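You operate a simulated robot arm through the tools that you are given. There is no shell and no other tool.

Carry out the task below with a simulated robot arm. There is one attempt and no reset: what you move stays moved.

JOB
Unload the chuck and stand the bottle in the blue tray.
Fine: free the tailstock with the blue knob and park it, tilt the chuck up, then open the jaws; leave the knob on FREE. Set down upright: what you pick out.

It is judged by the outcome, as a careful person would: the job done as asked, and still so three seconds after it is handed in. It fails if anything else is knocked over, pushed out of place, dropped, spilled or broken.

ROBOT AND FRAMES
A 7-joint arm with a two-finger parallel gripper, fixed in place. Base frame: the origin is at the foot of the arm, x ahead of it, y to its left, z up. Readings come in cm, rad, newtons and seconds.
Its first joint turns from -2.897 to 2.897 rad. Payload 4.4 kg.
The TCP is the grasp point between the finger pads, 2.3 cm short of the fingertips. In the tool frame z runs along the fingers and y along their closing line. The gripper opens to 9.4 cm. The fingers are 3.8 cm wide and 1 cm thick; the gripper's body (5.4 by 9.6 cm) begins 3.9 cm behind the TCP.
Orientation is told as [roll, pitch, yaw] about the base's x, y, z axes, in that order, counted from this pose: with the fingers straight down and closing along the base's y, the tool's x points along the base's -x, its y along +y and its z along -z.

CONTROLS
- The arm moves only by the tool nudge_tool. Its argument "moves" is a list of rows, each a list of 3 entries, a list of its own where there are three numbers: the turn, a rotation vector about the tool's x, y, z in units of 8 degrees (1.0 is 8 degrees), then the shift along the tool's x, y, z in units of 20 mm (1.0 is 20 mm), then the opening, from 0 (shut) to 1 (fully open). In form: [[[ax, ay, az], [tx, ty, tz], jaw], ...]. A call has 1 to 20 rows; each row shifts and turns the commanded pose from where the row before left it, along the tool's axes as they then stand. A call with a number of a shift or a turn outside -1 to 1 is refused whole. Each row takes 0.2 s and may step no farther than 5 cm and 0.15 rad from the row before; otherwise, or with a gripper value out of range, the whole call is refused. A pose out of reach is approached as far as the arm can. The call stops where the force on the tool passes 90 N (or 10 N more than at its start, if that is more) or the arm is blocked; 0.2 s more then pass. Each finger travels about 7.2 cm/s and halts on what it meets, pressing with about 25 N; the grip force reading is that of the motor and also rises with nothing between the fingers. The clock runs only during rows and for 0.2 s after the last one: add rows that do not move to give the fingers time. It gives the time, the measured TCP pose, the force on the tool (base axes), the opening and the grip force at its end, in the units of the frame above (readings bear some noise), with the torque about the TCP (base axes, N m) and any sound that the robot's microphone picked up.
- Cameras (640 x 400 px; columns grow to the right, rows downward): "scene" is fixed at [21.82, -50.23, 145.97]; the picture's right is [0.61, -0.79, 0.00], its down [-0.32, -0.25, -0.91] and it looks along [0.72, 0.56, -0.41] (base axes); focal length 359 px, centre (320, 200). "wrist" rides on the gripper at [8.6, 1.6, -7.5] in the tool frame; the picture's right is [-0.18, 0.98, 0.00], its down [-0.58, -0.11, -0.81] and it looks along [-0.79, -0.15, 0.59] (tool axes); focal length 243 px, centre (320, 200). There is no depth. A picture from a camera that has moved, and an enlarged one, comes with that camera's place and axes in the base frame and with its lens.
- camera(camera): a new picture of that camera. The clock stands still meanwhile.
- zoom(camera, box): a new picture of the part [left, top, right, bottom] of that camera's present view, enlarged. The clock stands still meanwhile.
- job_done(): hands the job in; it is judged then, once.

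Places have to be worked out from the pictures, the camera data and where the tool is seen. Open the gripper and draw the arm clear of the work before you hand the job in, unless the task says otherwise.

The tools are called as a command line: name --argument value ..., lists and objects as JSON in quotes. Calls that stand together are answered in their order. nudge_tool: Moves the arm, as the interface text tells. Its arguments: {"type":"object","properties":{"moves":{"type":"array"}},"required":["moves"]} The other tools are called the same way: camera (camera) takes a picture; zoom (camera, box) takes an enlarged picture of a part of a camera's view; job_done () hands the job in.

At the start:

```text
t: 0.0
position: [55.53, 25.1, 121.28]
orientation: [-0.001, 0.0, 0.001]
ft_force: [0.5, -0.8, -0.2]
ft_torque: [-0.01, 0.02, -0.04]
grip_width: 9.43
grip_force: 0.1
```

scene: 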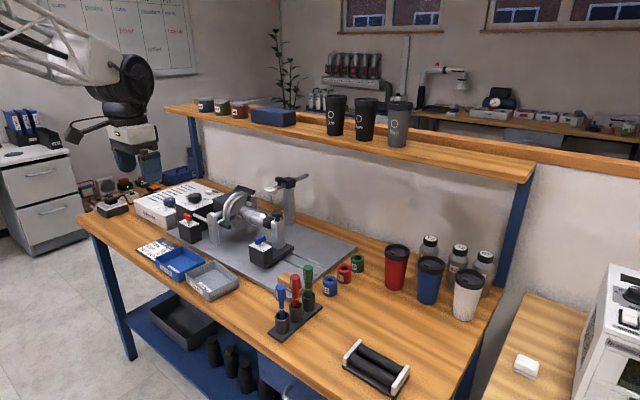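
wrist: 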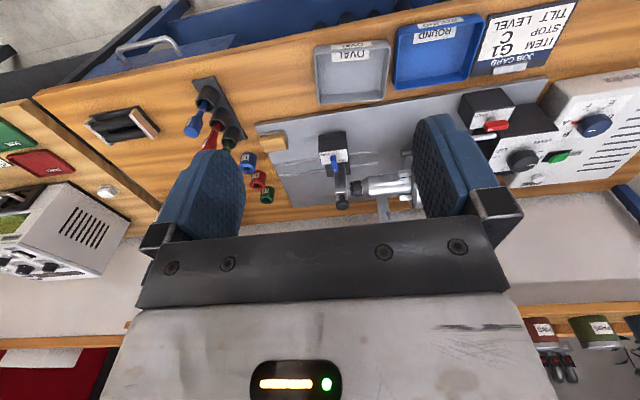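

I start by looking closely at the machine, the trays and the labels before moving anything.

zoom --camera "scene" --box '[130, 160, 330, 310]'

zoom --camera "wrist" --box '[250, 20, 640, 240]'

zoom --camera "scene" --box '[220, 170, 320, 280]'

```text
2.67 times, centred on (230, 235) of scene
camera zoom: at [21.82, -50.23, 145.97], right [0.61, -0.79, 0.0], down [-0.32, -0.25, -0.91], along [0.72, 0.56, -0.41], focal length 958 px, centre (560, 107)
```

zoom: 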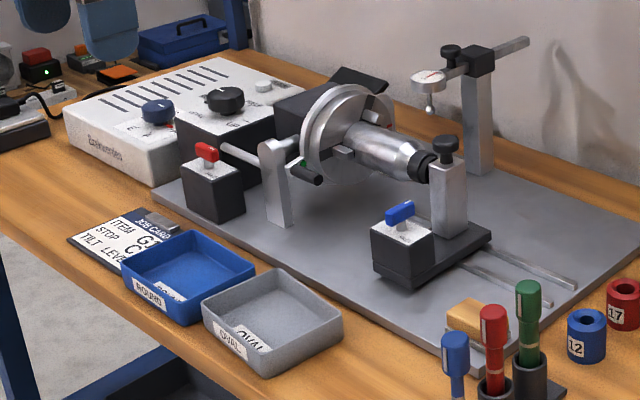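

```text
1.64 times, centred on (445, 130) of wrist
camera zoom: at [46.81, 26.67, 128.85], right [0.18, 0.98, 0.0], down [0.58, -0.11, 0.81], along [0.79, -0.15, -0.59], focal length 398 px, centre (115, 315)
```

zoom: 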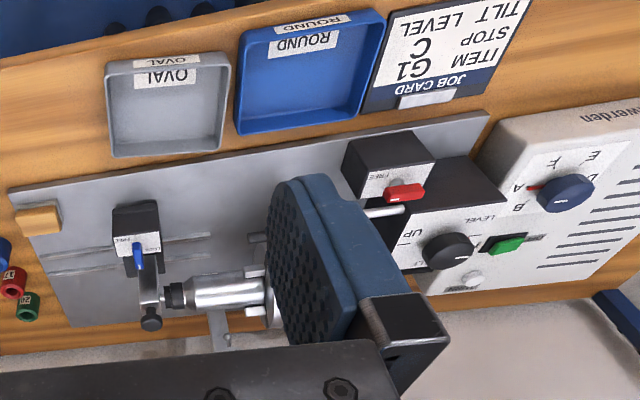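

```text
3.64 times, centred on (270, 225) of scene
camera zoom: at [21.82, -50.23, 145.97], right [0.61, -0.79, 0.0], down [-0.32, -0.25, -0.91], along [0.72, 0.56, -0.41], focal length 1306 px, centre (502, 109)
```

zoom: 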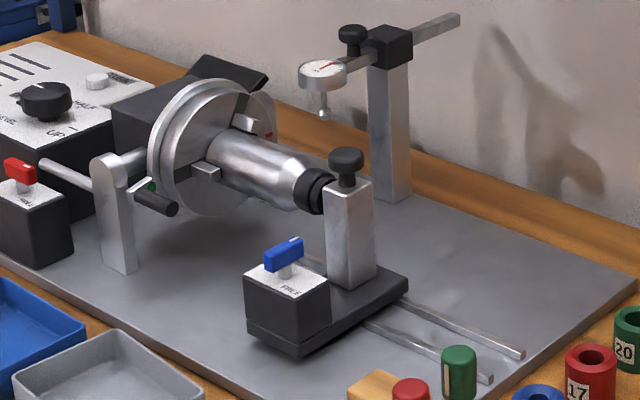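

Several controls have labels; I zoom further on each to read them.

zoom --camera "wrist" --box '[440, 80, 640, 205]'

zoom --camera "wrist" --box '[470, 0, 590, 80]'

zoom --camera "scene" --box '[125, 175, 225, 240]'

zoom --camera "scene" --box '[175, 205, 215, 245]'

zoom --camera "scene" --box '[240, 225, 300, 275]'

zoom --camera "wrist" --box '[310, 120, 430, 220]'

```text
3.20 times, centred on (540, 142) of wrist
camera zoom: at [46.81, 26.67, 128.85], right [0.18, 0.98, 0.0], down [0.58, -0.11, 0.81], along [0.79, -0.15, -0.59], focal length 776 px, centre (-384, 384)
```

zoom: 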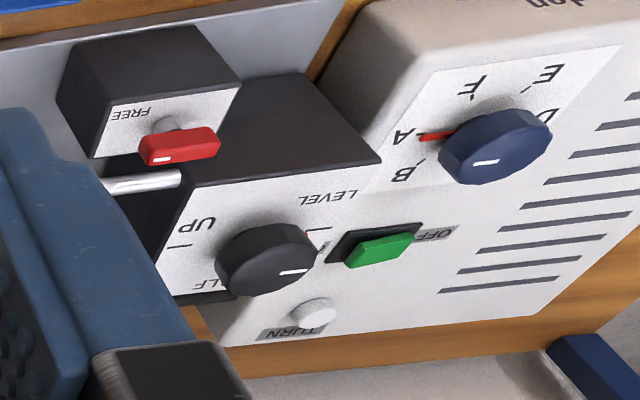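

```text
5.00 times, centred on (530, 40) of wrist
camera zoom: at [46.81, 26.67, 128.85], right [0.18, 0.98, 0.0], down [0.58, -0.11, 0.81], along [0.79, -0.15, -0.59], focal length 1213 px, centre (-730, 1000)
```

zoom: 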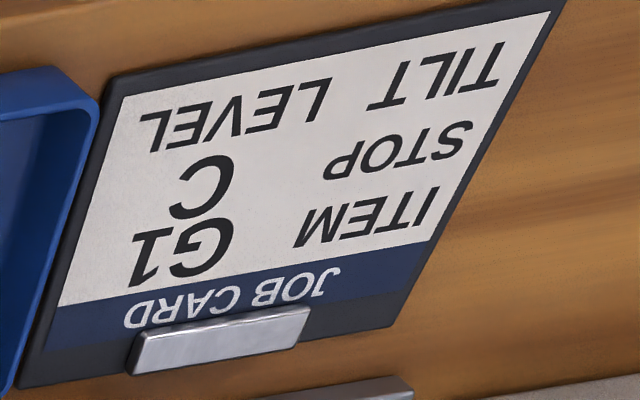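

```text
6.15 times, centred on (175, 208) of scene
camera zoom: at [21.82, -50.23, 145.97], right [0.61, -0.79, 0.0], down [-0.32, -0.25, -0.91], along [0.72, 0.56, -0.41], focal length 2210 px, centre (1212, 154)
```

zoom: 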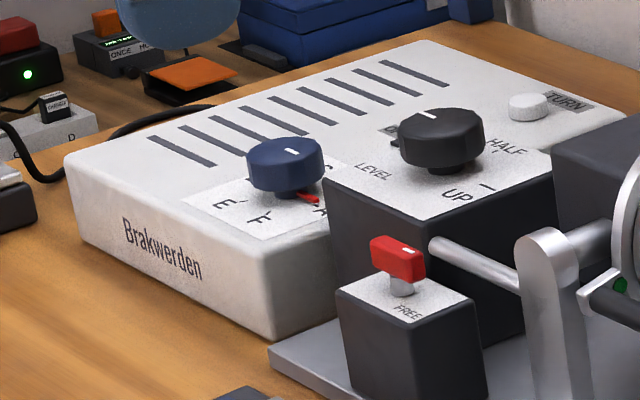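

```text
10.00 times, centred on (195, 225) of scene
camera zoom: at [21.82, -50.23, 145.97], right [0.61, -0.79, 0.0], down [-0.32, -0.25, -0.91], along [0.72, 0.56, -0.41], focal length 3591 px, centre (1570, -50)
```

zoom: 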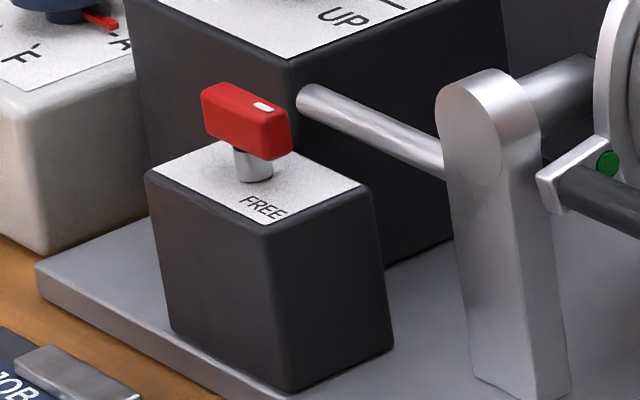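

```text
8.00 times, centred on (270, 250) of scene
camera zoom: at [21.82, -50.23, 145.97], right [0.61, -0.79, 0.0], down [-0.32, -0.25, -0.91], along [0.72, 0.56, -0.41], focal length 2873 px, centre (720, -200)
```

zoom: 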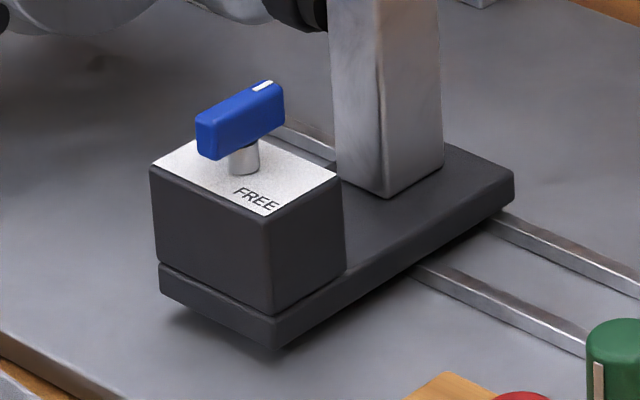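

```text
4.00 times, centred on (370, 170) of wrist
camera zoom: at [46.81, 26.67, 128.85], right [0.18, 0.98, 0.0], down [0.58, -0.11, 0.81], along [0.79, -0.15, -0.59], focal length 970 px, centre (120, 320)
```

zoom: 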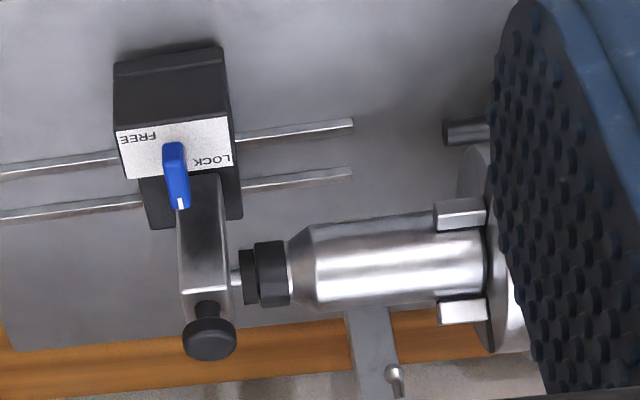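

The blue knob triangulates to about (86, 22.5, 90), the bottle axis to about (93, 34, 92), the blue tray to (71, 45). I move the wrist camera above the chuck to read the remaining controls.

nudge_tool --moves '[[[0, 0, 0], [-0.975, 0.75, 0.4], 1], [[0, 0, 0], [-0.975, 0.75, 0.4], 1], [[0, 0, 0], [-0.975, 0.75, 0.4], 1], [[0, 0, 0], [-0.975, 0.75, 0.4], 1], [[0, 0, 0], [-0.975, 0.75, 0.4], 1], [[0, 0, 0], [-0.975, 0.75, 0.4], 1], [[0, 0, 0], [-0.975, 0.75, 0.4], 1], [[0, 0, 0], [-0.975, 0.75, 0.4], 1], [[0, 0, 0], [-0.6, 0.75, 0.4], 1], [[0, 0, 0], [0, 0.75, 0.4], 1]]'

camera --camera "wrist"

camera --camera "scene"

```text
t: 2.2
position: [72.47, 39.92, 113.27]
orientation: [0.0, 0.0, 0.0]
ft_force: [-0.5, 0.5, 0.1]
ft_torque: [0.01, -0.01, -0.03]
grip_width: 9.37
grip_force: 0.1
```

```text
taken
camera wrist: at [63.62, 41.63, 120.82], right [0.18, 0.98, 0.0], down [0.58, -0.11, 0.81], along [0.79, -0.15, -0.59], focal length 243 px, centre (320, 200)
```

wrist: 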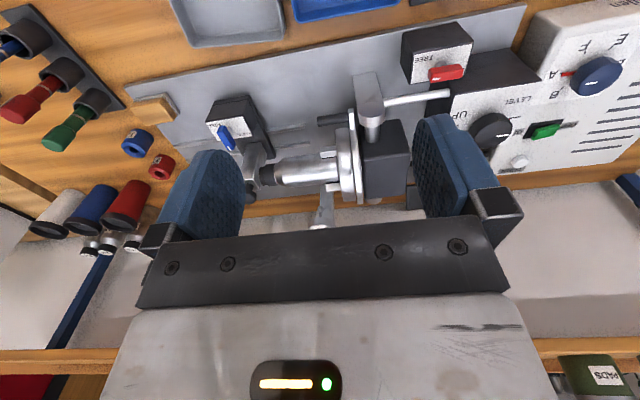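

```text
taken
```

scene: 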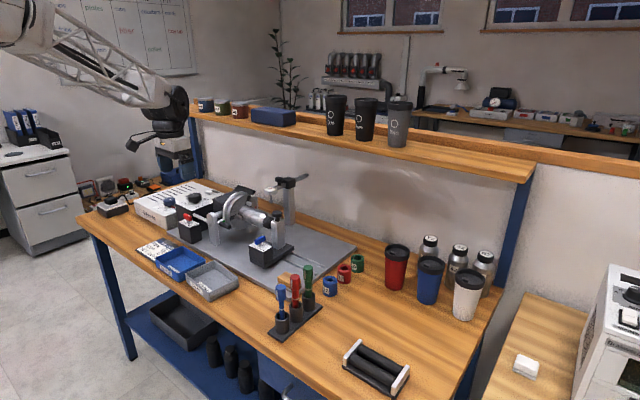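

The chuck is now visible from above; I zoom in on it.

zoom --camera "wrist" --box '[300, 60, 420, 220]'

zoom --camera "wrist" --box '[380, 20, 580, 180]'

zoom --camera "wrist" --box '[190, 80, 350, 220]'

```text
2.50 times, centred on (360, 140) of wrist
camera zoom: at [63.62, 41.63, 120.82], right [0.18, 0.98, 0.0], down [0.58, -0.11, 0.81], along [0.79, -0.15, -0.59], focal length 606 px, centre (220, 350)
```

zoom: 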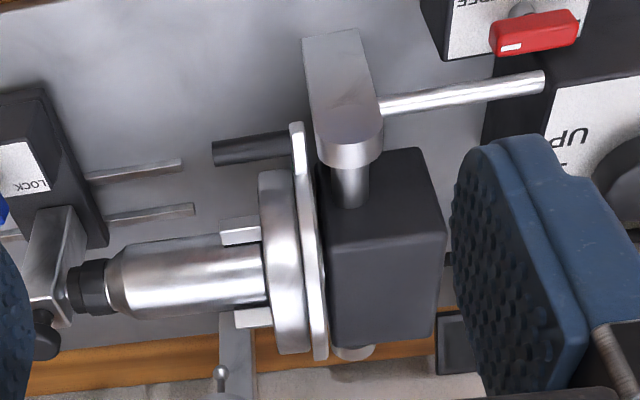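

```text
2.50 times, centred on (480, 100) of wrist
camera zoom: at [63.62, 41.63, 120.82], right [0.18, 0.98, 0.0], down [0.58, -0.11, 0.81], along [0.79, -0.15, -0.59], focal length 606 px, centre (-80, 450)
```

zoom: 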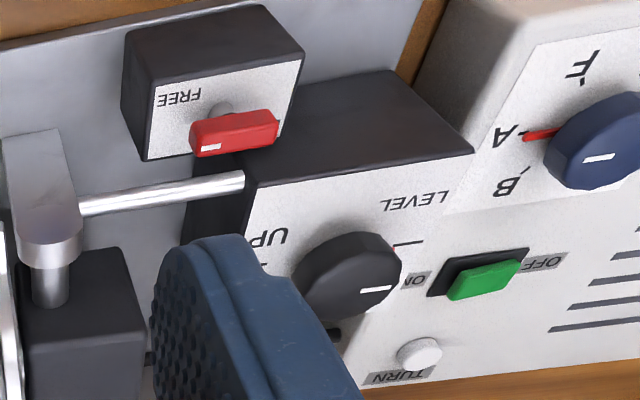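

```text
2.86 times, centred on (270, 150) of wrist
camera zoom: at [63.62, 41.63, 120.82], right [0.18, 0.98, 0.0], down [0.58, -0.11, 0.81], along [0.79, -0.15, -0.59], focal length 693 px, centre (463, 343)
```

zoom: 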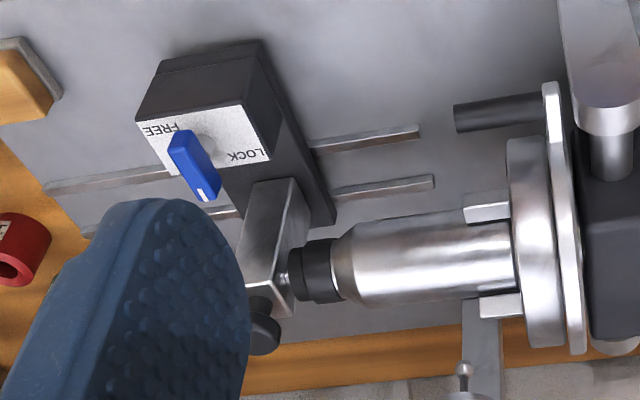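

The blue knob's pointer direction relative to LOCK/FREE needs a better look, so I move the camera above it.

nudge_tool --moves '[[[0, 0, 0], [-0.3, -0.946, 0.36], 1], [[0, 0, 0], [-0.3, -0.946, 0.36], 1], [[0, 0, 0], [-0.3, -0.946, 0.36], 1], [[0, 0, 0], [-0.3, -0.946, 0.36], 1], [[0, 0, 0], [-0.3, -0.946, 0.36], 1], [[0, 0, 0], [-0.3, -0.946, 0.36], 1], [[0, 0, 0], [-0.3, -0.946, 0.36], 1], [[0, 0, 0], [-0.3, -0.946, 0.36], 1], [[0, 0, 0], [-0.3, -0.946, 0.36], 1], [[0, 0, 0], [-0.3, -0.946, 0.36], 1]]'

zoom --camera "wrist" --box '[240, 20, 440, 220]'

camera --camera "wrist"

```text
t: 4.4
position: [78.46, 21.27, 106.13]
orientation: [0.0, 0.0, 0.0]
ft_force: [-0.7, -0.9, -0.6]
ft_torque: [0.01, -0.03, -0.04]
grip_width: 9.41
grip_force: 0.2
```

```text
2.00 times, centred on (340, 120) of wrist
camera zoom: at [69.6, 22.7, 113.62], right [0.18, 0.98, 0.0], down [0.58, -0.11, 0.81], along [0.79, -0.15, -0.59], focal length 485 px, centre (280, 360)
```

zoom: 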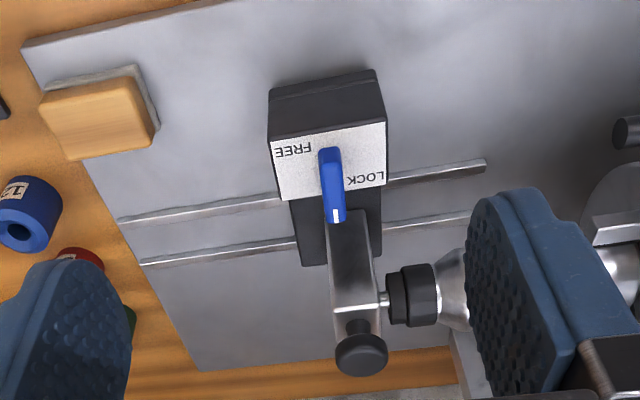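

```text
taken
camera wrist: at [69.6, 22.7, 113.62], right [0.18, 0.98, 0.0], down [0.58, -0.11, 0.81], along [0.79, -0.15, -0.59], focal length 243 px, centre (320, 200)
```

wrist: 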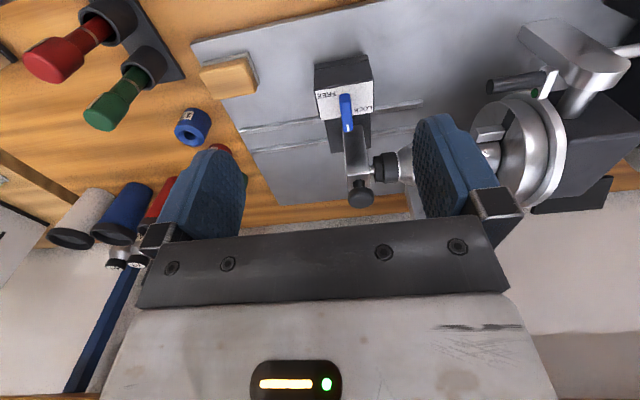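

The knob bar lies along x with its white mark at +x (the LOCK end) at about (86.1, 22.5), top z≈90.5, plate z≈87.3. I go above it and check alignment before descending.

nudge_tool --moves '[[[0, 0, 0], [-0.955, 0.154, 0.7], 1], [[0, 0, 0], [-0.955, 0.154, 0.7], 1], [[0, 0, 0], [-0.955, 0.154, 0.9], 1], [[0, 0, 0], [-0.955, 0.154, 0.9], 1], [[0, 0, 0], [0, 0, 0.9], 1], [[0, 0, 0], [0, 0, 0], 1]]'

camera --camera "wrist"

zoom --camera "scene" --box '[200, 150, 320, 280]'

```text
t: 5.8
position: [86.08, 22.31, 97.93]
orientation: [0.0, 0.001, 0.0]
ft_force: [0.6, 0.3, 0.8]
ft_torque: [-0.02, 0.03, 0.02]
grip_width: 9.39
grip_force: 0.0
```

```text
taken
camera wrist: at [77.32, 23.94, 105.44], right [0.18, 0.98, 0.0], down [0.58, -0.11, 0.81], along [0.79, -0.15, -0.59], focal length 243 px, centre (320, 200)
```

wrist: 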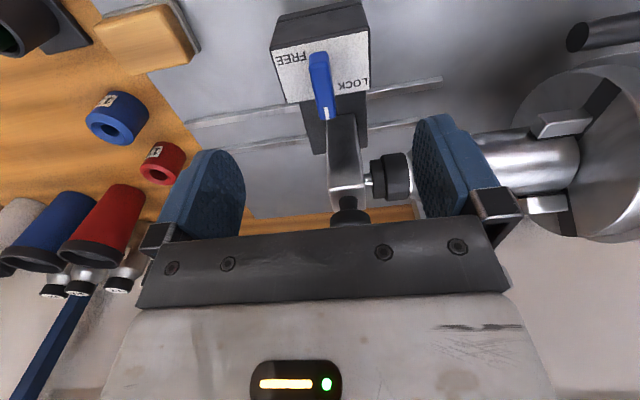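

```text
3.08 times, centred on (260, 215) of scene
camera zoom: at [21.82, -50.23, 145.97], right [0.61, -0.79, 0.0], down [-0.32, -0.25, -0.91], along [0.72, 0.56, -0.41], focal length 1105 px, centre (505, 154)
```

zoom: 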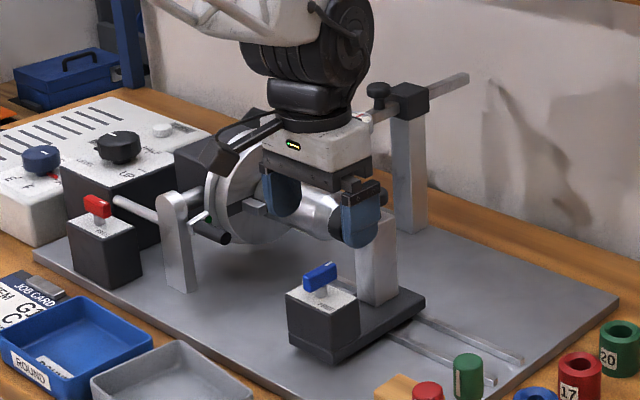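

The knob lies between the fingers, with its axis near (85.7, 22.5). I descend to z≈90.4 so the tips stay above the plate, then close.

nudge_tool --moves '[[[0, 0, 0], [0.15, 0.1, 0.8], 1], [[0, 0, 0], [0, 0, 0.8], 1], [[0, 0, 0], [0, 0, 0.8], 0.8], [[0, 0, 0], [0, 0, 0.8], 0.6], [[0, 0, 0], [0, 0, 0.5], 0.4], [[0, 0, 0], [0, 0, 0], 0.3], [[0, 0, 0], [0, 0, 0], 0.1], [[0, 0, 0], [0, 0, 0], 0], [[0, 0, 0], [0, 0, 0], 0], [[0, 0, 0], [0, 0, 0], 0]]'

camera --camera "wrist"

zoom --camera "scene" --box '[200, 150, 320, 280]'

```text
t: 8.0
position: [85.66, 22.51, 90.71]
orientation: [0.001, -0.001, 0.0]
ft_force: [4.3, 35.4, -5.7]
ft_torque: [0.19, -0.6, -0.13]
grip_width: 1.2
grip_force: 44.2
```

```text
taken
camera wrist: at [77.02, 24.19, 98.08], right [0.18, 0.98, 0.0], down [0.58, -0.11, 0.81], along [0.79, -0.15, -0.59], focal length 243 px, centre (320, 200)
```

wrist: 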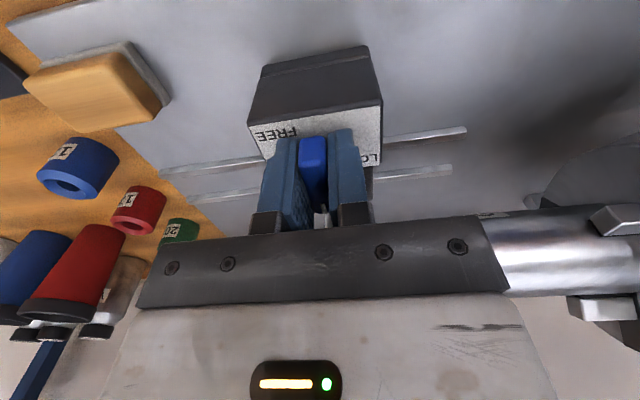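

```text
3.08 times, centred on (260, 215) of scene
camera zoom: at [21.82, -50.23, 145.97], right [0.61, -0.79, 0.0], down [-0.32, -0.25, -0.91], along [0.72, 0.56, -0.41], focal length 1105 px, centre (505, 154)
```

zoom: 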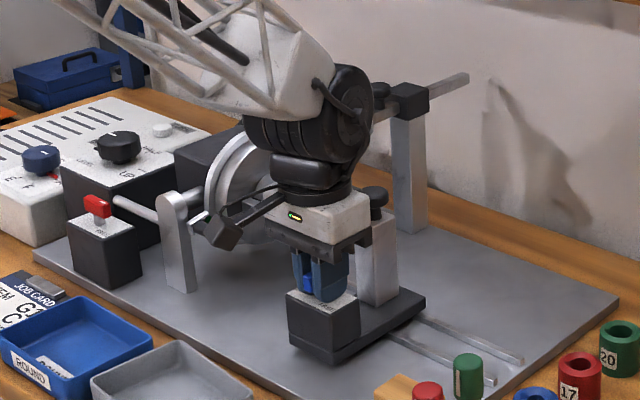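

The knob is gripped (1.2 cm wide). I ease the side load a little and try turning clockwise seen from above (pointer +x toward −y/FREE), in small steps to feel the response.

nudge_tool --moves '[[[0, 0, 0], [0, 0.06, 0], 0], [[0, 0, 0.5], [0, 0, 0], 0], [[0, 0, 0.5], [0, 0, 0], 0], [[0, 0, 0.5], [0, 0, 0], 0]]'

camera --camera "wrist"

```text
t: 9.0
position: [85.84, 22.63, 90.64]
orientation: [0.001, 0.0, -0.21]
ft_force: [14.7, 0.4, -11.3]
ft_torque: [-0.09, -0.93, -0.02]
grip_width: 1.2
grip_force: 44.9
```

```text
taken
camera wrist: at [77.55, 25.96, 98.09], right [0.39, 0.92, 0.0], down [0.55, -0.23, 0.81], along [0.74, -0.31, -0.59], focal length 243 px, centre (320, 200)
```

wrist: 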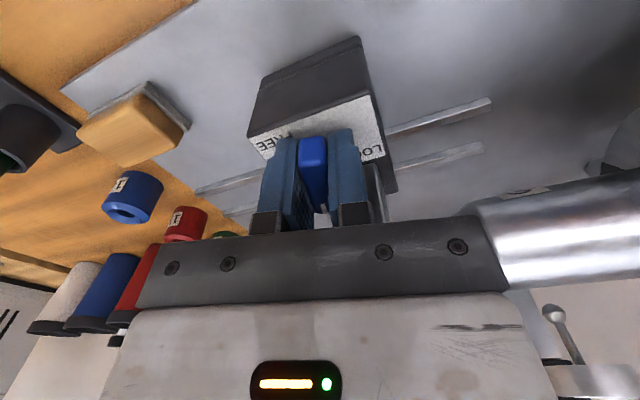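

It turns freely (torque near zero). I continue the turn in stages.

nudge_tool --moves '[[[0, 0, 0.5], [0.05, 0, -0.02], 0], [[0, 0, 0.5], [0.05, 0, -0.02], 0], [[0, 0, 0.5], [0, 0, 0], 0], [[0, 0, 0.5], [0, 0, 0], 0], [[0, 0, 0.5], [0, 0, 0], 0], [[0, 0, 0.5], [0, 0, 0], 0], [[0, 0, 0.5], [0, 0, 0], 0], [[0, 0, 0.5], [0, 0, 0], 0], [[0, 0, 0.5], [0, 0, 0], 0]]'

camera --camera "wrist"

zoom --camera "scene" --box '[200, 150, 320, 280]'

```text
t: 11.0
position: [85.51, 22.85, 90.72]
orientation: [0.0, 0.001, -0.84]
ft_force: [30.8, -18.5, -4.3]
ft_torque: [0.37, 0.33, -0.03]
grip_width: 1.21
grip_force: 45.0
```

```text
taken
camera wrist: at [80.87, 30.28, 98.15], right [0.85, 0.52, 0.0], down [0.31, -0.51, 0.81], along [0.42, -0.69, -0.59], focal length 243 px, centre (320, 200)
```

wrist: 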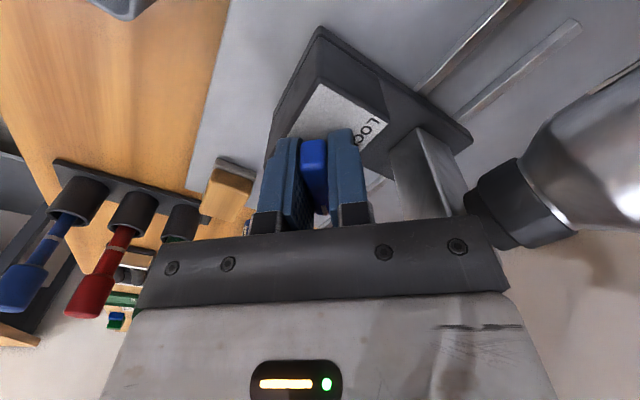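

```text
3.08 times, centred on (260, 215) of scene
camera zoom: at [21.82, -50.23, 145.97], right [0.61, -0.79, 0.0], down [-0.32, -0.25, -0.91], along [0.72, 0.56, -0.41], focal length 1105 px, centre (505, 154)
```

zoom: 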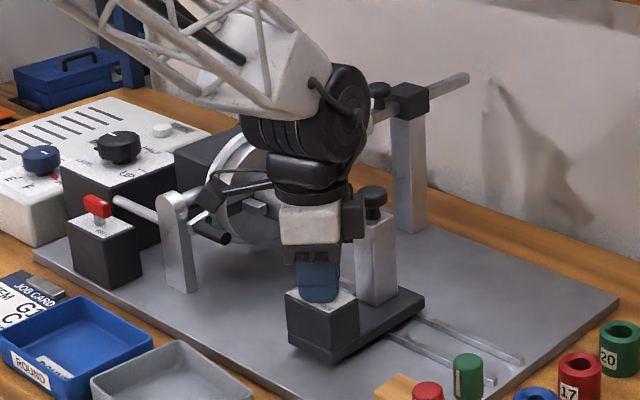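

The turn continues fine, but my small shift loaded the knob sideways; I correct by shifting back along the bar and turn on toward 90°.

nudge_tool --moves '[[[0, 0, 0], [-0.1, 0, 0], 0], [[0, 0, 0.5], [-0.1, 0.02, 0], 0], [[0, 0, 0.5], [0, 0.02, 0], 0], [[0, 0, 0.5], [0, 0, 0], 0], [[0, 0, 0.5], [0, 0, 0], 0], [[0, 0, 0.5], [0, 0, 0], 0]]'

```text
t: 12.3
position: [85.54, 22.55, 90.59]
orientation: [-0.004, 0.0, -1.142]
ft_force: [-24.1, -3.1, 10.9]
ft_torque: [-0.33, -0.58, 0.05]
grip_width: 1.16
grip_force: 44.9
stopped in row 6: the force on the tool passed its limit at 91 N (the readings are from after the stop); the commanded pose is now the measured one
```

The call stopped on force at about 65°. I look at what happened before continuing.

camera --camera "wrist"

zoom --camera "scene" --box '[210, 170, 300, 270]'

```text
taken
camera wrist: at [83.41, 31.06, 98.08], right [0.97, 0.24, -0.01], down [0.15, -0.57, 0.81], along [0.19, -0.78, -0.59], focal length 243 px, centre (320, 200)
```

wrist: 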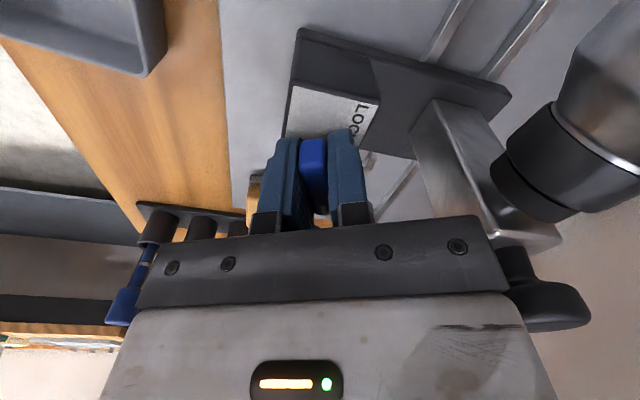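

```text
4.00 times, centred on (255, 220) of scene
camera zoom: at [21.82, -50.23, 145.97], right [0.61, -0.79, 0.0], down [-0.32, -0.25, -0.91], along [0.72, 0.56, -0.41], focal length 1436 px, centre (580, 120)
```

zoom: 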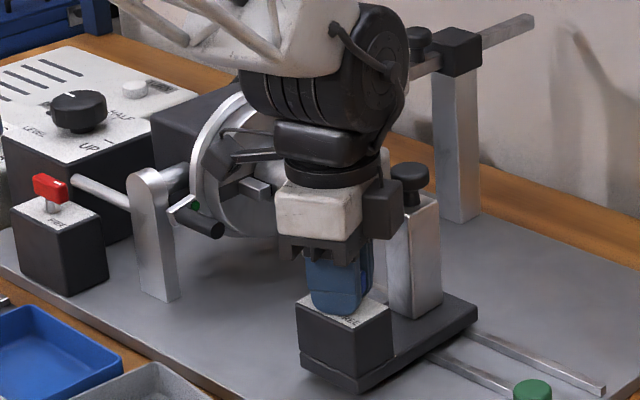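

The overload is explained by my own over-correction (arm stiffness ~300 N/cm, the palm still has clearance to the post). I make a tiny correction and continue turning in small steps with no shifting.

nudge_tool --moves '[[[0, 0, 0.0], [0, -0.035, 0], 0], [[0, 0, 0.4], [0, 0, 0], 0], [[0, 0, 0.4], [0, 0, 0], 0]]'

```text
t: 13.1
position: [85.67, 22.5, 90.62]
orientation: [-0.004, 0.002, -1.255]
ft_force: [-9.2, 3.7, 5.3]
ft_torque: [1.41, -0.14, 0.09]
grip_width: 1.22
grip_force: 44.8
```

Loads are low again; continuing to about 90°.

nudge_tool --moves '[[[0, 0, 0.4], [0, 0, 0], 0], [[0, 0, 0.4], [0, 0, 0], 0], [[0, 0, 0.4], [0, 0, 0], 0]]'

camera --camera "wrist"

```text
t: 13.9
position: [85.68, 22.45, 90.57]
orientation: [-0.005, 0.0, -1.42]
ft_force: [2.3, -3.5, 8.7]
ft_torque: [1.1, -0.33, -0.02]
grip_width: 1.21
grip_force: 44.9
```

```text
taken
camera wrist: at [85.83, 31.27, 98.07], right [1.0, -0.04, 0.0], down [-0.02, -0.59, 0.81], along [-0.03, -0.81, -0.59], focal length 243 px, centre (320, 200)
```

wrist: 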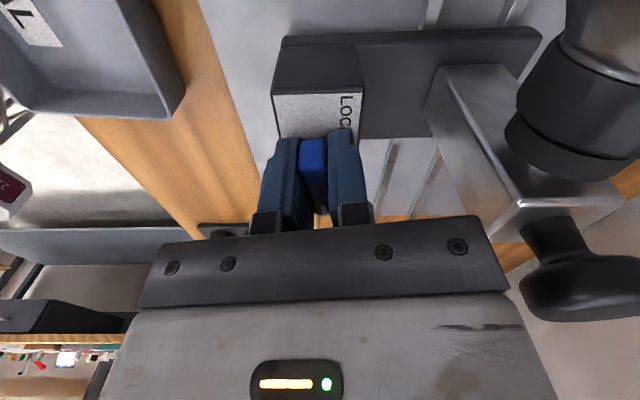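

81° and still free; I finish the quarter turn and feel for a stop.

nudge_tool --moves '[[[0, 0, 0.4], [0, 0, 0], 0], [[0, 0, 0.4], [0, 0, 0], 0], [[0, 0, 0.3], [0, 0, 0], 0]]'

```text
t: 14.7
position: [85.61, 22.35, 90.59]
orientation: [-0.006, -0.001, -1.574]
ft_force: [-9.0, -1.0, 13.4]
ft_torque: [1.14, -0.45, 0.23]
grip_width: 1.2
grip_force: 45.2
```

Torque rises slightly at 90°, perhaps a stop or detent. I test a few more degrees.

nudge_tool --moves '[[[0, 0, 0.3], [0, 0, 0], 0], [[0, 0, 0.3], [0, 0, 0], 0]]'

```text
t: 15.3
position: [85.68, 22.55, 90.63]
orientation: [-0.007, -0.003, -1.658]
ft_force: [-25.4, 0.0, 21.6]
ft_torque: [-0.04, -0.05, 2.12]
grip_width: 1.37
grip_force: 45.2
```

A firm stop at 90°: the knob is at FREE. I back off the extra angle, open partly and rise to look.

nudge_tool --moves '[[[0, 0, -0.6], [0, 0, 0], 0], [[0, 0, 0], [0, 0, 0], 0.2], [[0, 0, 0], [0, 0, 0], 0.4], [[0, 0, 0], [0, 0, 0], 0.4], [[0, 0, 0], [0, 0, -0.8], 0.4], [[0, 0, 0], [0, 0, -0.8], 0.4], [[0, 0, 0], [0, 0, -0.8], 0.4], [[0, 0, 0], [0, 0, -0.8], 0.4], [[0, 0, 0], [0, 0, 0], 0.4]]'

camera --camera "wrist"

zoom --camera "scene" --box '[210, 170, 300, 270]'

```text
t: 17.3
position: [85.93, 22.48, 96.97]
orientation: [-0.004, -0.002, -1.576]
ft_force: [0.2, -0.2, 0.0]
ft_torque: [-0.03, 0.03, -0.01]
grip_width: 3.77
grip_force: 0.1
```

```text
taken
camera wrist: at [87.43, 30.99, 104.41], right [0.98, -0.19, 0.0], down [-0.11, -0.58, 0.81], along [-0.15, -0.79, -0.59], focal length 243 px, centre (320, 200)
```

wrist: 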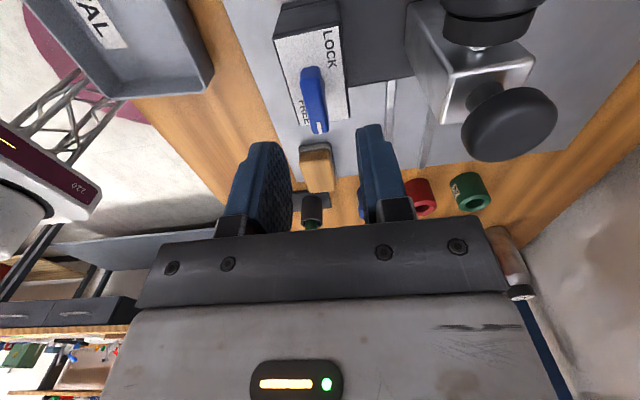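

```text
4.00 times, centred on (255, 220) of scene
camera zoom: at [21.82, -50.23, 145.97], right [0.61, -0.79, 0.0], down [-0.32, -0.25, -0.91], along [0.72, 0.56, -0.41], focal length 1436 px, centre (580, 120)
```

zoom: 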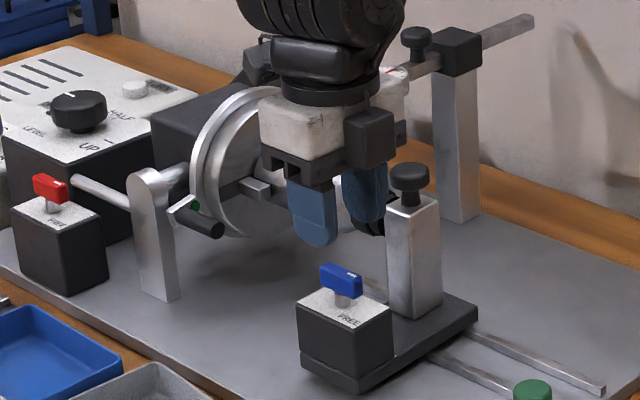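

The blue pointer is now at FREE. Before sliding the tailstock I inspect the rail end and the wooden block in its path.

zoom --camera "scene" --box '[260, 230, 360, 310]'

nudge_tool --moves '[[[0, 0, -1], [0, 0, -0.5], 0.4], [[0, 0, -1], [0, 0, -0.5], 0.4], [[0, 0, -1], [0, 0, -0.5], 0.4], [[0, 0, -1], [0, 0, -0.5], 0.4], [[0, 0, -1], [0, 0, 0], 0.4], [[0, 0, -1], [0, 0, 0], 0.4], [[0, 0, -1], [0, 0, 0], 0.5], [[0, 0, -1], [0, 0, 0], 0.6], [[0, 0, -1], [0, 0, 0], 0.7], [[0, 0, -1], [0, 0, 0], 0.8], [[0, 0, -1], [0, 0, 0], 1], [[0, 0, -0.285], [0, 0, 0], 1], [[0, 0, 0], [0.5, -1, 0], 1], [[0, 0, 0], [0.5, -1, 0], 1], [[0, 0, 0], [0.5, -1, 0], 1], [[0, 0, 0], [0.5, -1, 0], 1]]'

camera --camera "wrist"

```text
5.00 times, centred on (310, 270) of scene
camera zoom: at [21.82, -50.23, 145.97], right [0.61, -0.79, 0.0], down [-0.32, -0.25, -0.91], along [0.72, 0.56, -0.41], focal length 1796 px, centre (370, -150)
```

zoom: 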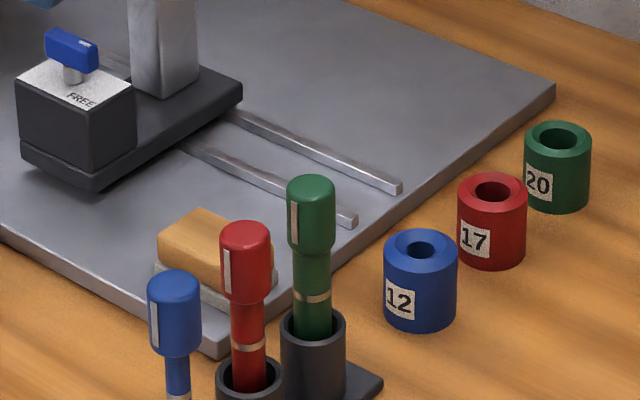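

```text
t: 20.7
position: [81.66, 14.72, 101.01]
orientation: [-0.001, 0.005, 0.002]
ft_force: [0.4, -0.7, 0.2]
ft_torque: [0.02, 0.03, 0.01]
grip_width: 9.43
grip_force: 0.1
```

```text
taken
camera wrist: at [72.88, 16.28, 108.49], right [0.18, 0.98, 0.0], down [0.59, -0.11, 0.8], along [0.79, -0.15, -0.6], focal length 243 px, centre (320, 200)
```

wrist: 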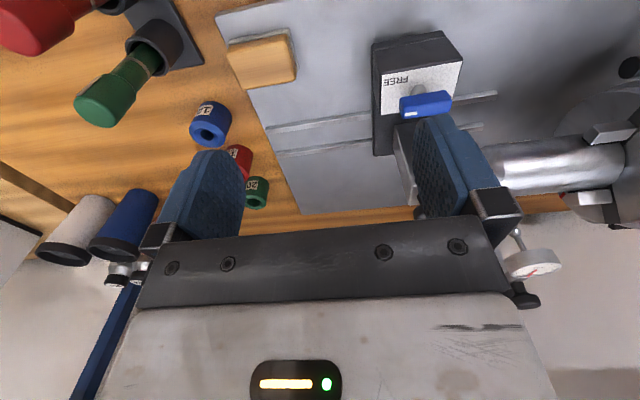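

The tailstock block spans y≈19.8–26.3 at x≈84–88. I straddle it with the open fingers (tips below its top plate, palm above the knob) so I can slide it along the rails toward −y.

nudge_tool --moves '[[[0, 0, 0], [-0.4, 0.83, 0.2], 1], [[0, 0, 0], [-0.4, 0.83, 0.2], 1], [[0, 0, 0], [-0.4, 0.83, 0.2], 1], [[0, 0, 0], [-0.4, 0.83, 0.2], 1], [[0, 0, 0], [-0.4, 0.83, 0.2], 1], [[0, 0, 0], [0, 0, 0.8], 1], [[0, 0, 0], [0, 0, 0.8], 1], [[0, 0, 0], [0, 0, 0.8], 1], [[0, 0, 0], [0, 0, 0.8], 1], [[0, 0, 0], [0, 0, 0], 1]]'

camera --camera "wrist"

zoom --camera "scene" --box '[210, 170, 300, 270]'

```text
t: 22.9
position: [85.73, 23.01, 92.49]
orientation: [-0.002, 0.005, 0.002]
ft_force: [0.9, -0.3, -0.3]
ft_torque: [0.01, 0.02, 0.02]
grip_width: 9.39
grip_force: 0.0
```

```text
taken
camera wrist: at [76.89, 24.57, 99.95], right [0.18, 0.98, 0.0], down [0.59, -0.11, 0.8], along [0.79, -0.15, -0.59], focal length 243 px, centre (320, 200)
```

wrist: 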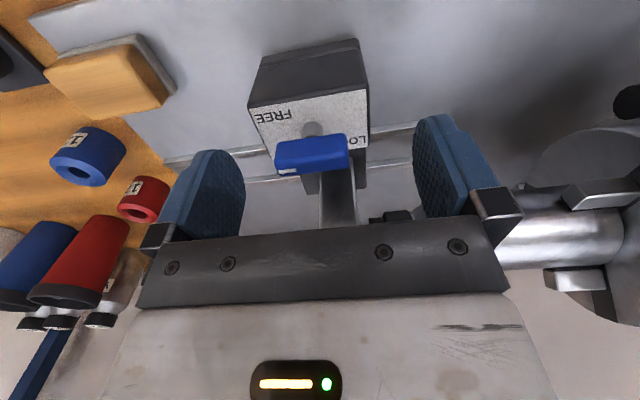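

```text
4.00 times, centred on (255, 220) of scene
camera zoom: at [21.82, -50.23, 145.97], right [0.61, -0.79, 0.0], down [-0.32, -0.25, -0.91], along [0.72, 0.56, -0.41], focal length 1436 px, centre (580, 120)
```

zoom: 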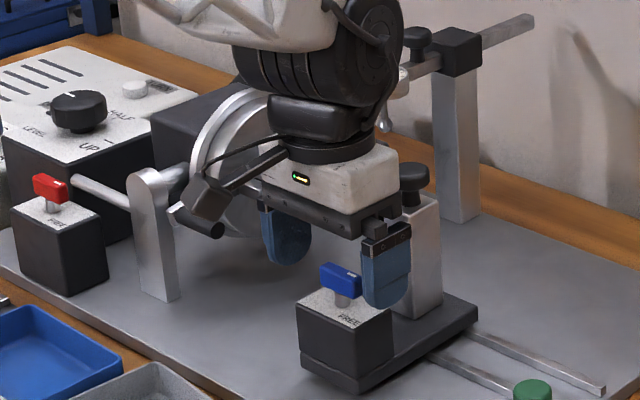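

Block is centered near y≈22.4; I shift −0.5 cm in y and descend to straddle it.

nudge_tool --moves '[[[0, 0, 0], [0, -0.25, 0], 1], [[0, 0, 0], [0, 0, 0.5], 1], [[0, 0, 0], [0, 0, 0.5], 1], [[0, 0, 0], [0, 0, 0.5], 1], [[0, 0, 0], [0, 0, 0.45], 1], [[0, 0, 0], [0, 0, 0.4], 1], [[0, 0, 0], [0, 0, 0], 1]]'

camera --camera "wrist"

zoom --camera "scene" --box '[220, 190, 300, 270]'

```text
t: 24.5
position: [85.69, 22.23, 87.72]
orientation: [-0.002, 0.006, 0.002]
ft_force: [0.6, 0.2, 0.2]
ft_torque: [-0.07, -0.01, -0.01]
grip_width: 9.4
grip_force: 0.0
```

```text
taken
camera wrist: at [76.98, 23.89, 95.3], right [0.18, 0.98, 0.0], down [0.59, -0.11, 0.8], along [0.79, -0.15, -0.6], focal length 243 px, centre (320, 200)
```

wrist: 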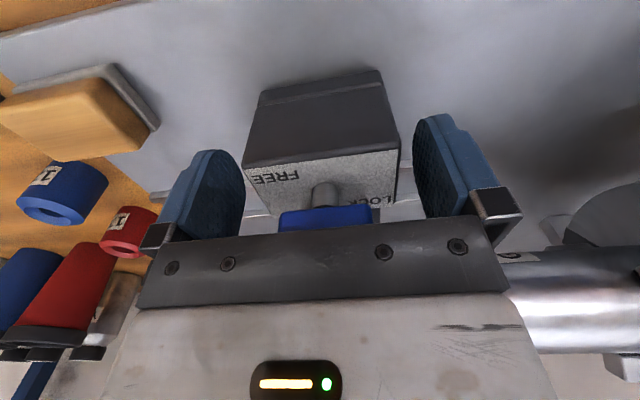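

```text
5.00 times, centred on (260, 230) of scene
camera zoom: at [21.82, -50.23, 145.97], right [0.61, -0.79, 0.0], down [-0.32, -0.25, -0.91], along [0.72, 0.56, -0.41], focal length 1796 px, centre (620, 50)
```

zoom: 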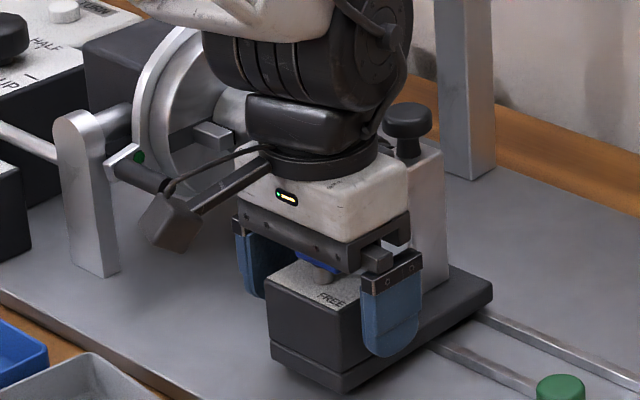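

Straddled with clearance. I push −y by a few cm and watch the force.

nudge_tool --moves '[[[0, 0, 0], [0, -0.3, 0], 1], [[0, 0, 0], [0, -0.3, 0], 1], [[0, 0, 0], [0, -0.3, 0], 1], [[0, 0, 0], [0, -0.3, 0], 1], [[0, 0, 0], [0, -0.3, 0], 1], [[0, 0, 0], [0, -0.3, 0], 1]]'

camera --camera "wrist"

zoom --camera "scene" --box '[220, 190, 320, 290]'

```text
t: 25.9
position: [85.76, 18.64, 87.94]
orientation: [0.0, 0.004, 0.001]
ft_force: [-0.4, 4.9, 2.2]
ft_torque: [0.27, 0.06, -0.1]
grip_width: 9.41
grip_force: 0.1
```

```text
taken
camera wrist: at [76.91, 20.2, 95.38], right [0.18, 0.98, 0.0], down [0.58, -0.11, 0.8], along [0.79, -0.15, -0.59], focal length 243 px, centre (320, 200)
```

wrist: 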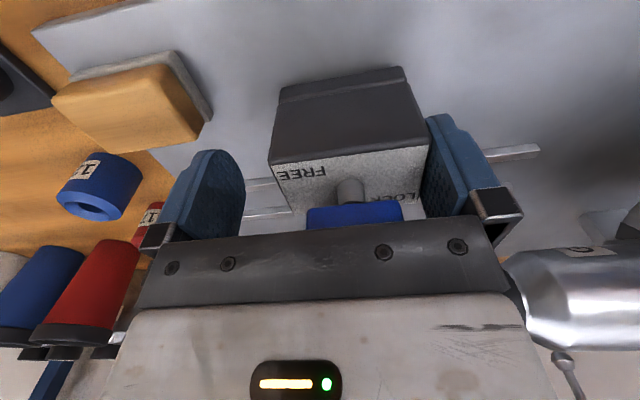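

```text
4.00 times, centred on (270, 240) of scene
camera zoom: at [21.82, -50.23, 145.97], right [0.61, -0.79, 0.0], down [-0.32, -0.25, -0.91], along [0.72, 0.56, -0.41], focal length 1436 px, centre (520, 40)
```

zoom: 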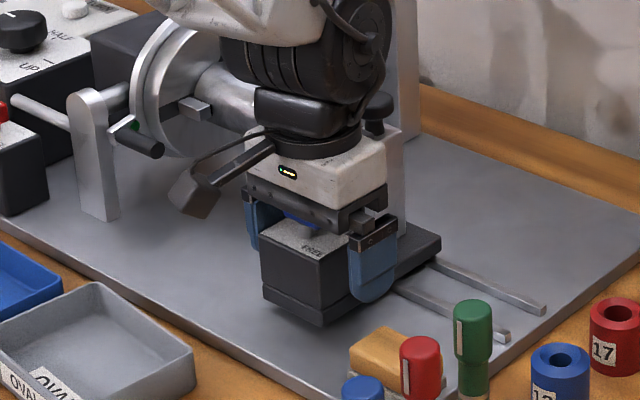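

It slides easily (5 N). I continue about 3.5 cm, stopping short of the wooden block to judge clearance.

nudge_tool --moves '[[[0, 0, 0], [0, -0.35, 0], 1], [[0, 0, 0], [0, -0.35, 0], 1], [[0, 0, 0], [0, -0.35, 0], 1], [[0, 0, 0], [0, -0.35, 0], 1], [[0, 0, 0], [0, -0.35, 0], 1]]'

camera --camera "wrist"

zoom --camera "scene" --box '[250, 220, 330, 300]'

```text
t: 27.1
position: [85.43, 15.32, 87.85]
orientation: [-0.002, 0.006, 0.001]
ft_force: [1.1, 4.2, 2.4]
ft_torque: [0.22, 0.04, -0.14]
grip_width: 9.41
grip_force: 0.1
```

```text
taken
camera wrist: at [76.74, 16.79, 95.35], right [0.18, 0.98, 0.0], down [0.59, -0.11, 0.8], along [0.79, -0.15, -0.59], focal length 243 px, centre (320, 200)
```

wrist: 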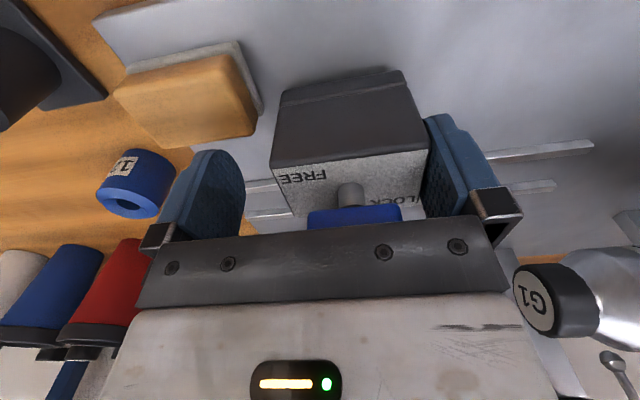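

```text
5.00 times, centred on (290, 260) of scene
camera zoom: at [21.82, -50.23, 145.97], right [0.61, -0.79, 0.0], down [-0.32, -0.25, -0.91], along [0.72, 0.56, -0.41], focal length 1796 px, centre (470, -100)
```

zoom: 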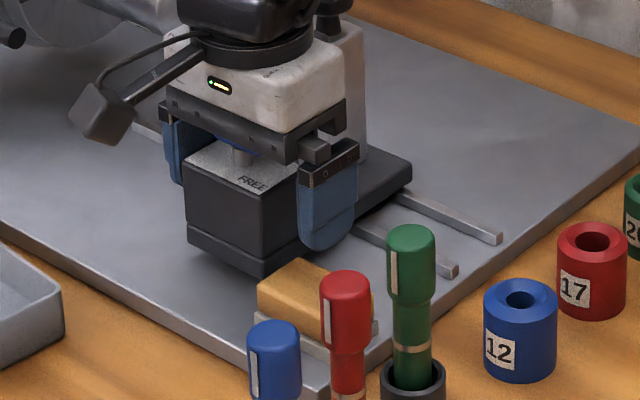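

The carriage's lower edge (z≈81.6) and the wooden block's top (z≈83) overlap in height, so I must stop short of touching it. I go another ~1.2 cm and re-measure the gap.

nudge_tool --moves '[[[0, 0, 0], [0, -0.2, 0], 1], [[0, 0, 0], [0, -0.2, 0], 1], [[0, 0, 0], [0, -0.2, 0], 1], [[0, 0, 0], [0, 0, 0], 1]]'

zoom --camera "wrist" --box '[100, 20, 340, 200]'

zoom --camera "scene" --box '[255, 250, 305, 300]'

```text
t: 27.9
position: [85.55, 14.81, 87.74]
orientation: [0.001, 0.002, 0.004]
ft_force: [3.5, 32.9, -7.1]
ft_torque: [-0.14, -0.52, -0.77]
grip_width: 9.41
grip_force: 0.0
stopped in row 3: the force on the tool passed its limit at 104 N (the readings are from after the stop); the commanded pose is now the measured one
```

```text
2.22 times, centred on (220, 110) of wrist
camera zoom: at [76.77, 16.41, 95.32], right [0.18, 0.98, 0.0], down [0.58, -0.11, 0.8], along [0.79, -0.14, -0.59], focal length 539 px, centre (542, 400)
```

zoom: 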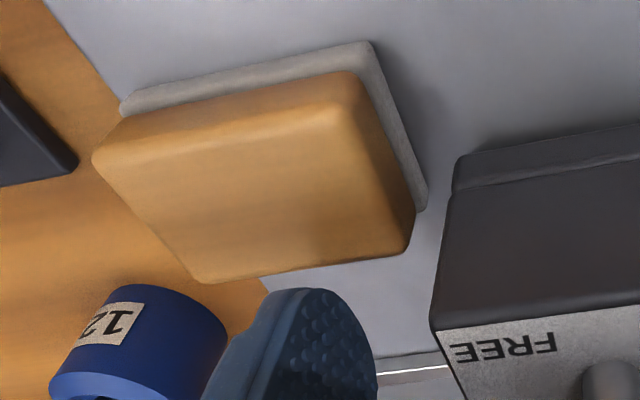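

```text
8.00 times, centred on (280, 275) of scene
camera zoom: at [21.82, -50.23, 145.97], right [0.61, -0.79, 0.0], down [-0.32, -0.25, -0.91], along [0.72, 0.56, -0.41], focal length 2873 px, centre (640, -400)
```

zoom: 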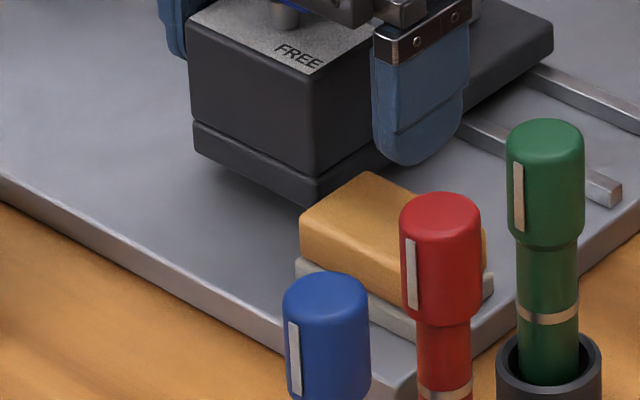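

A hard stop was reached before the wooden block (still a visible gap, block unmoved): the tailstock is at its park limit. I back off slightly and rise, then move to inspect the chuck for tilt.

nudge_tool --moves '[[[0, 0, 0], [0, 0.25, 0], 1], [[0, 0, 0], [0, 0, -0.6], 1], [[0, 0, 0], [0, 0, -1], 1], [[0, 0, 0], [0, 0, -1], 1], [[0, 0, 0], [0, 0, -1], 1], [[0, 0, 0], [0, 0, -1], 1], [[0, 0, 0], [0, 0, -1], 1], [[0, 0, 0], [0.5, 0, -1], 1], [[0, 0, 0], [0.8, 1, -1], 1], [[0, 0, 0], [0.8, 1, -0.5], 1], [[0, 0, 0], [0.8, 1, 0], 1], [[0, 0, 0], [0.8, 1, 0], 1], [[0, 0, 0], [0, 1, 0], 1], [[0, 0, 0], [0, 1, 0], 1], [[0, 0, 0], [0, 1, 0], 1], [[0, 0, 0], [0, 1, 0], 1]]'

camera --camera "wrist"

zoom --camera "scene" --box '[140, 150, 340, 290]'

```text
t: 31.3
position: [78.04, 31.05, 104.03]
orientation: [0.003, 0.003, 0.001]
ft_force: [-0.4, 1.1, -0.7]
ft_torque: [-0.05, 0.03, -0.01]
grip_width: 9.36
grip_force: 0.0
```

```text
taken
camera wrist: at [69.29, 32.61, 111.45], right [0.18, 0.98, 0.0], down [0.58, -0.11, 0.8], along [0.79, -0.15, -0.59], focal length 243 px, centre (320, 200)
```

wrist: 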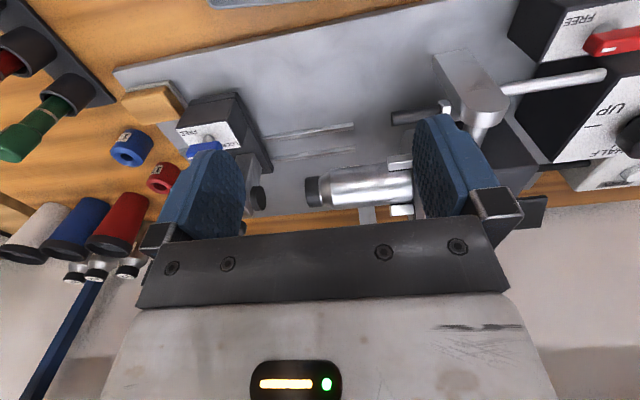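

```text
2.86 times, centred on (240, 220) of scene
camera zoom: at [21.82, -50.23, 145.97], right [0.61, -0.79, 0.0], down [-0.32, -0.25, -0.91], along [0.72, 0.56, -0.41], focal length 1026 px, centre (549, 143)
```

zoom: 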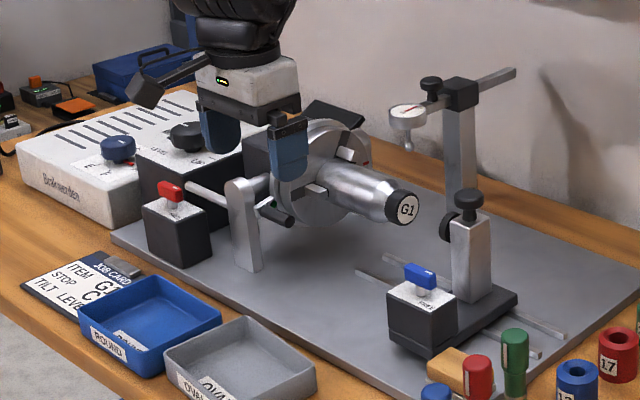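

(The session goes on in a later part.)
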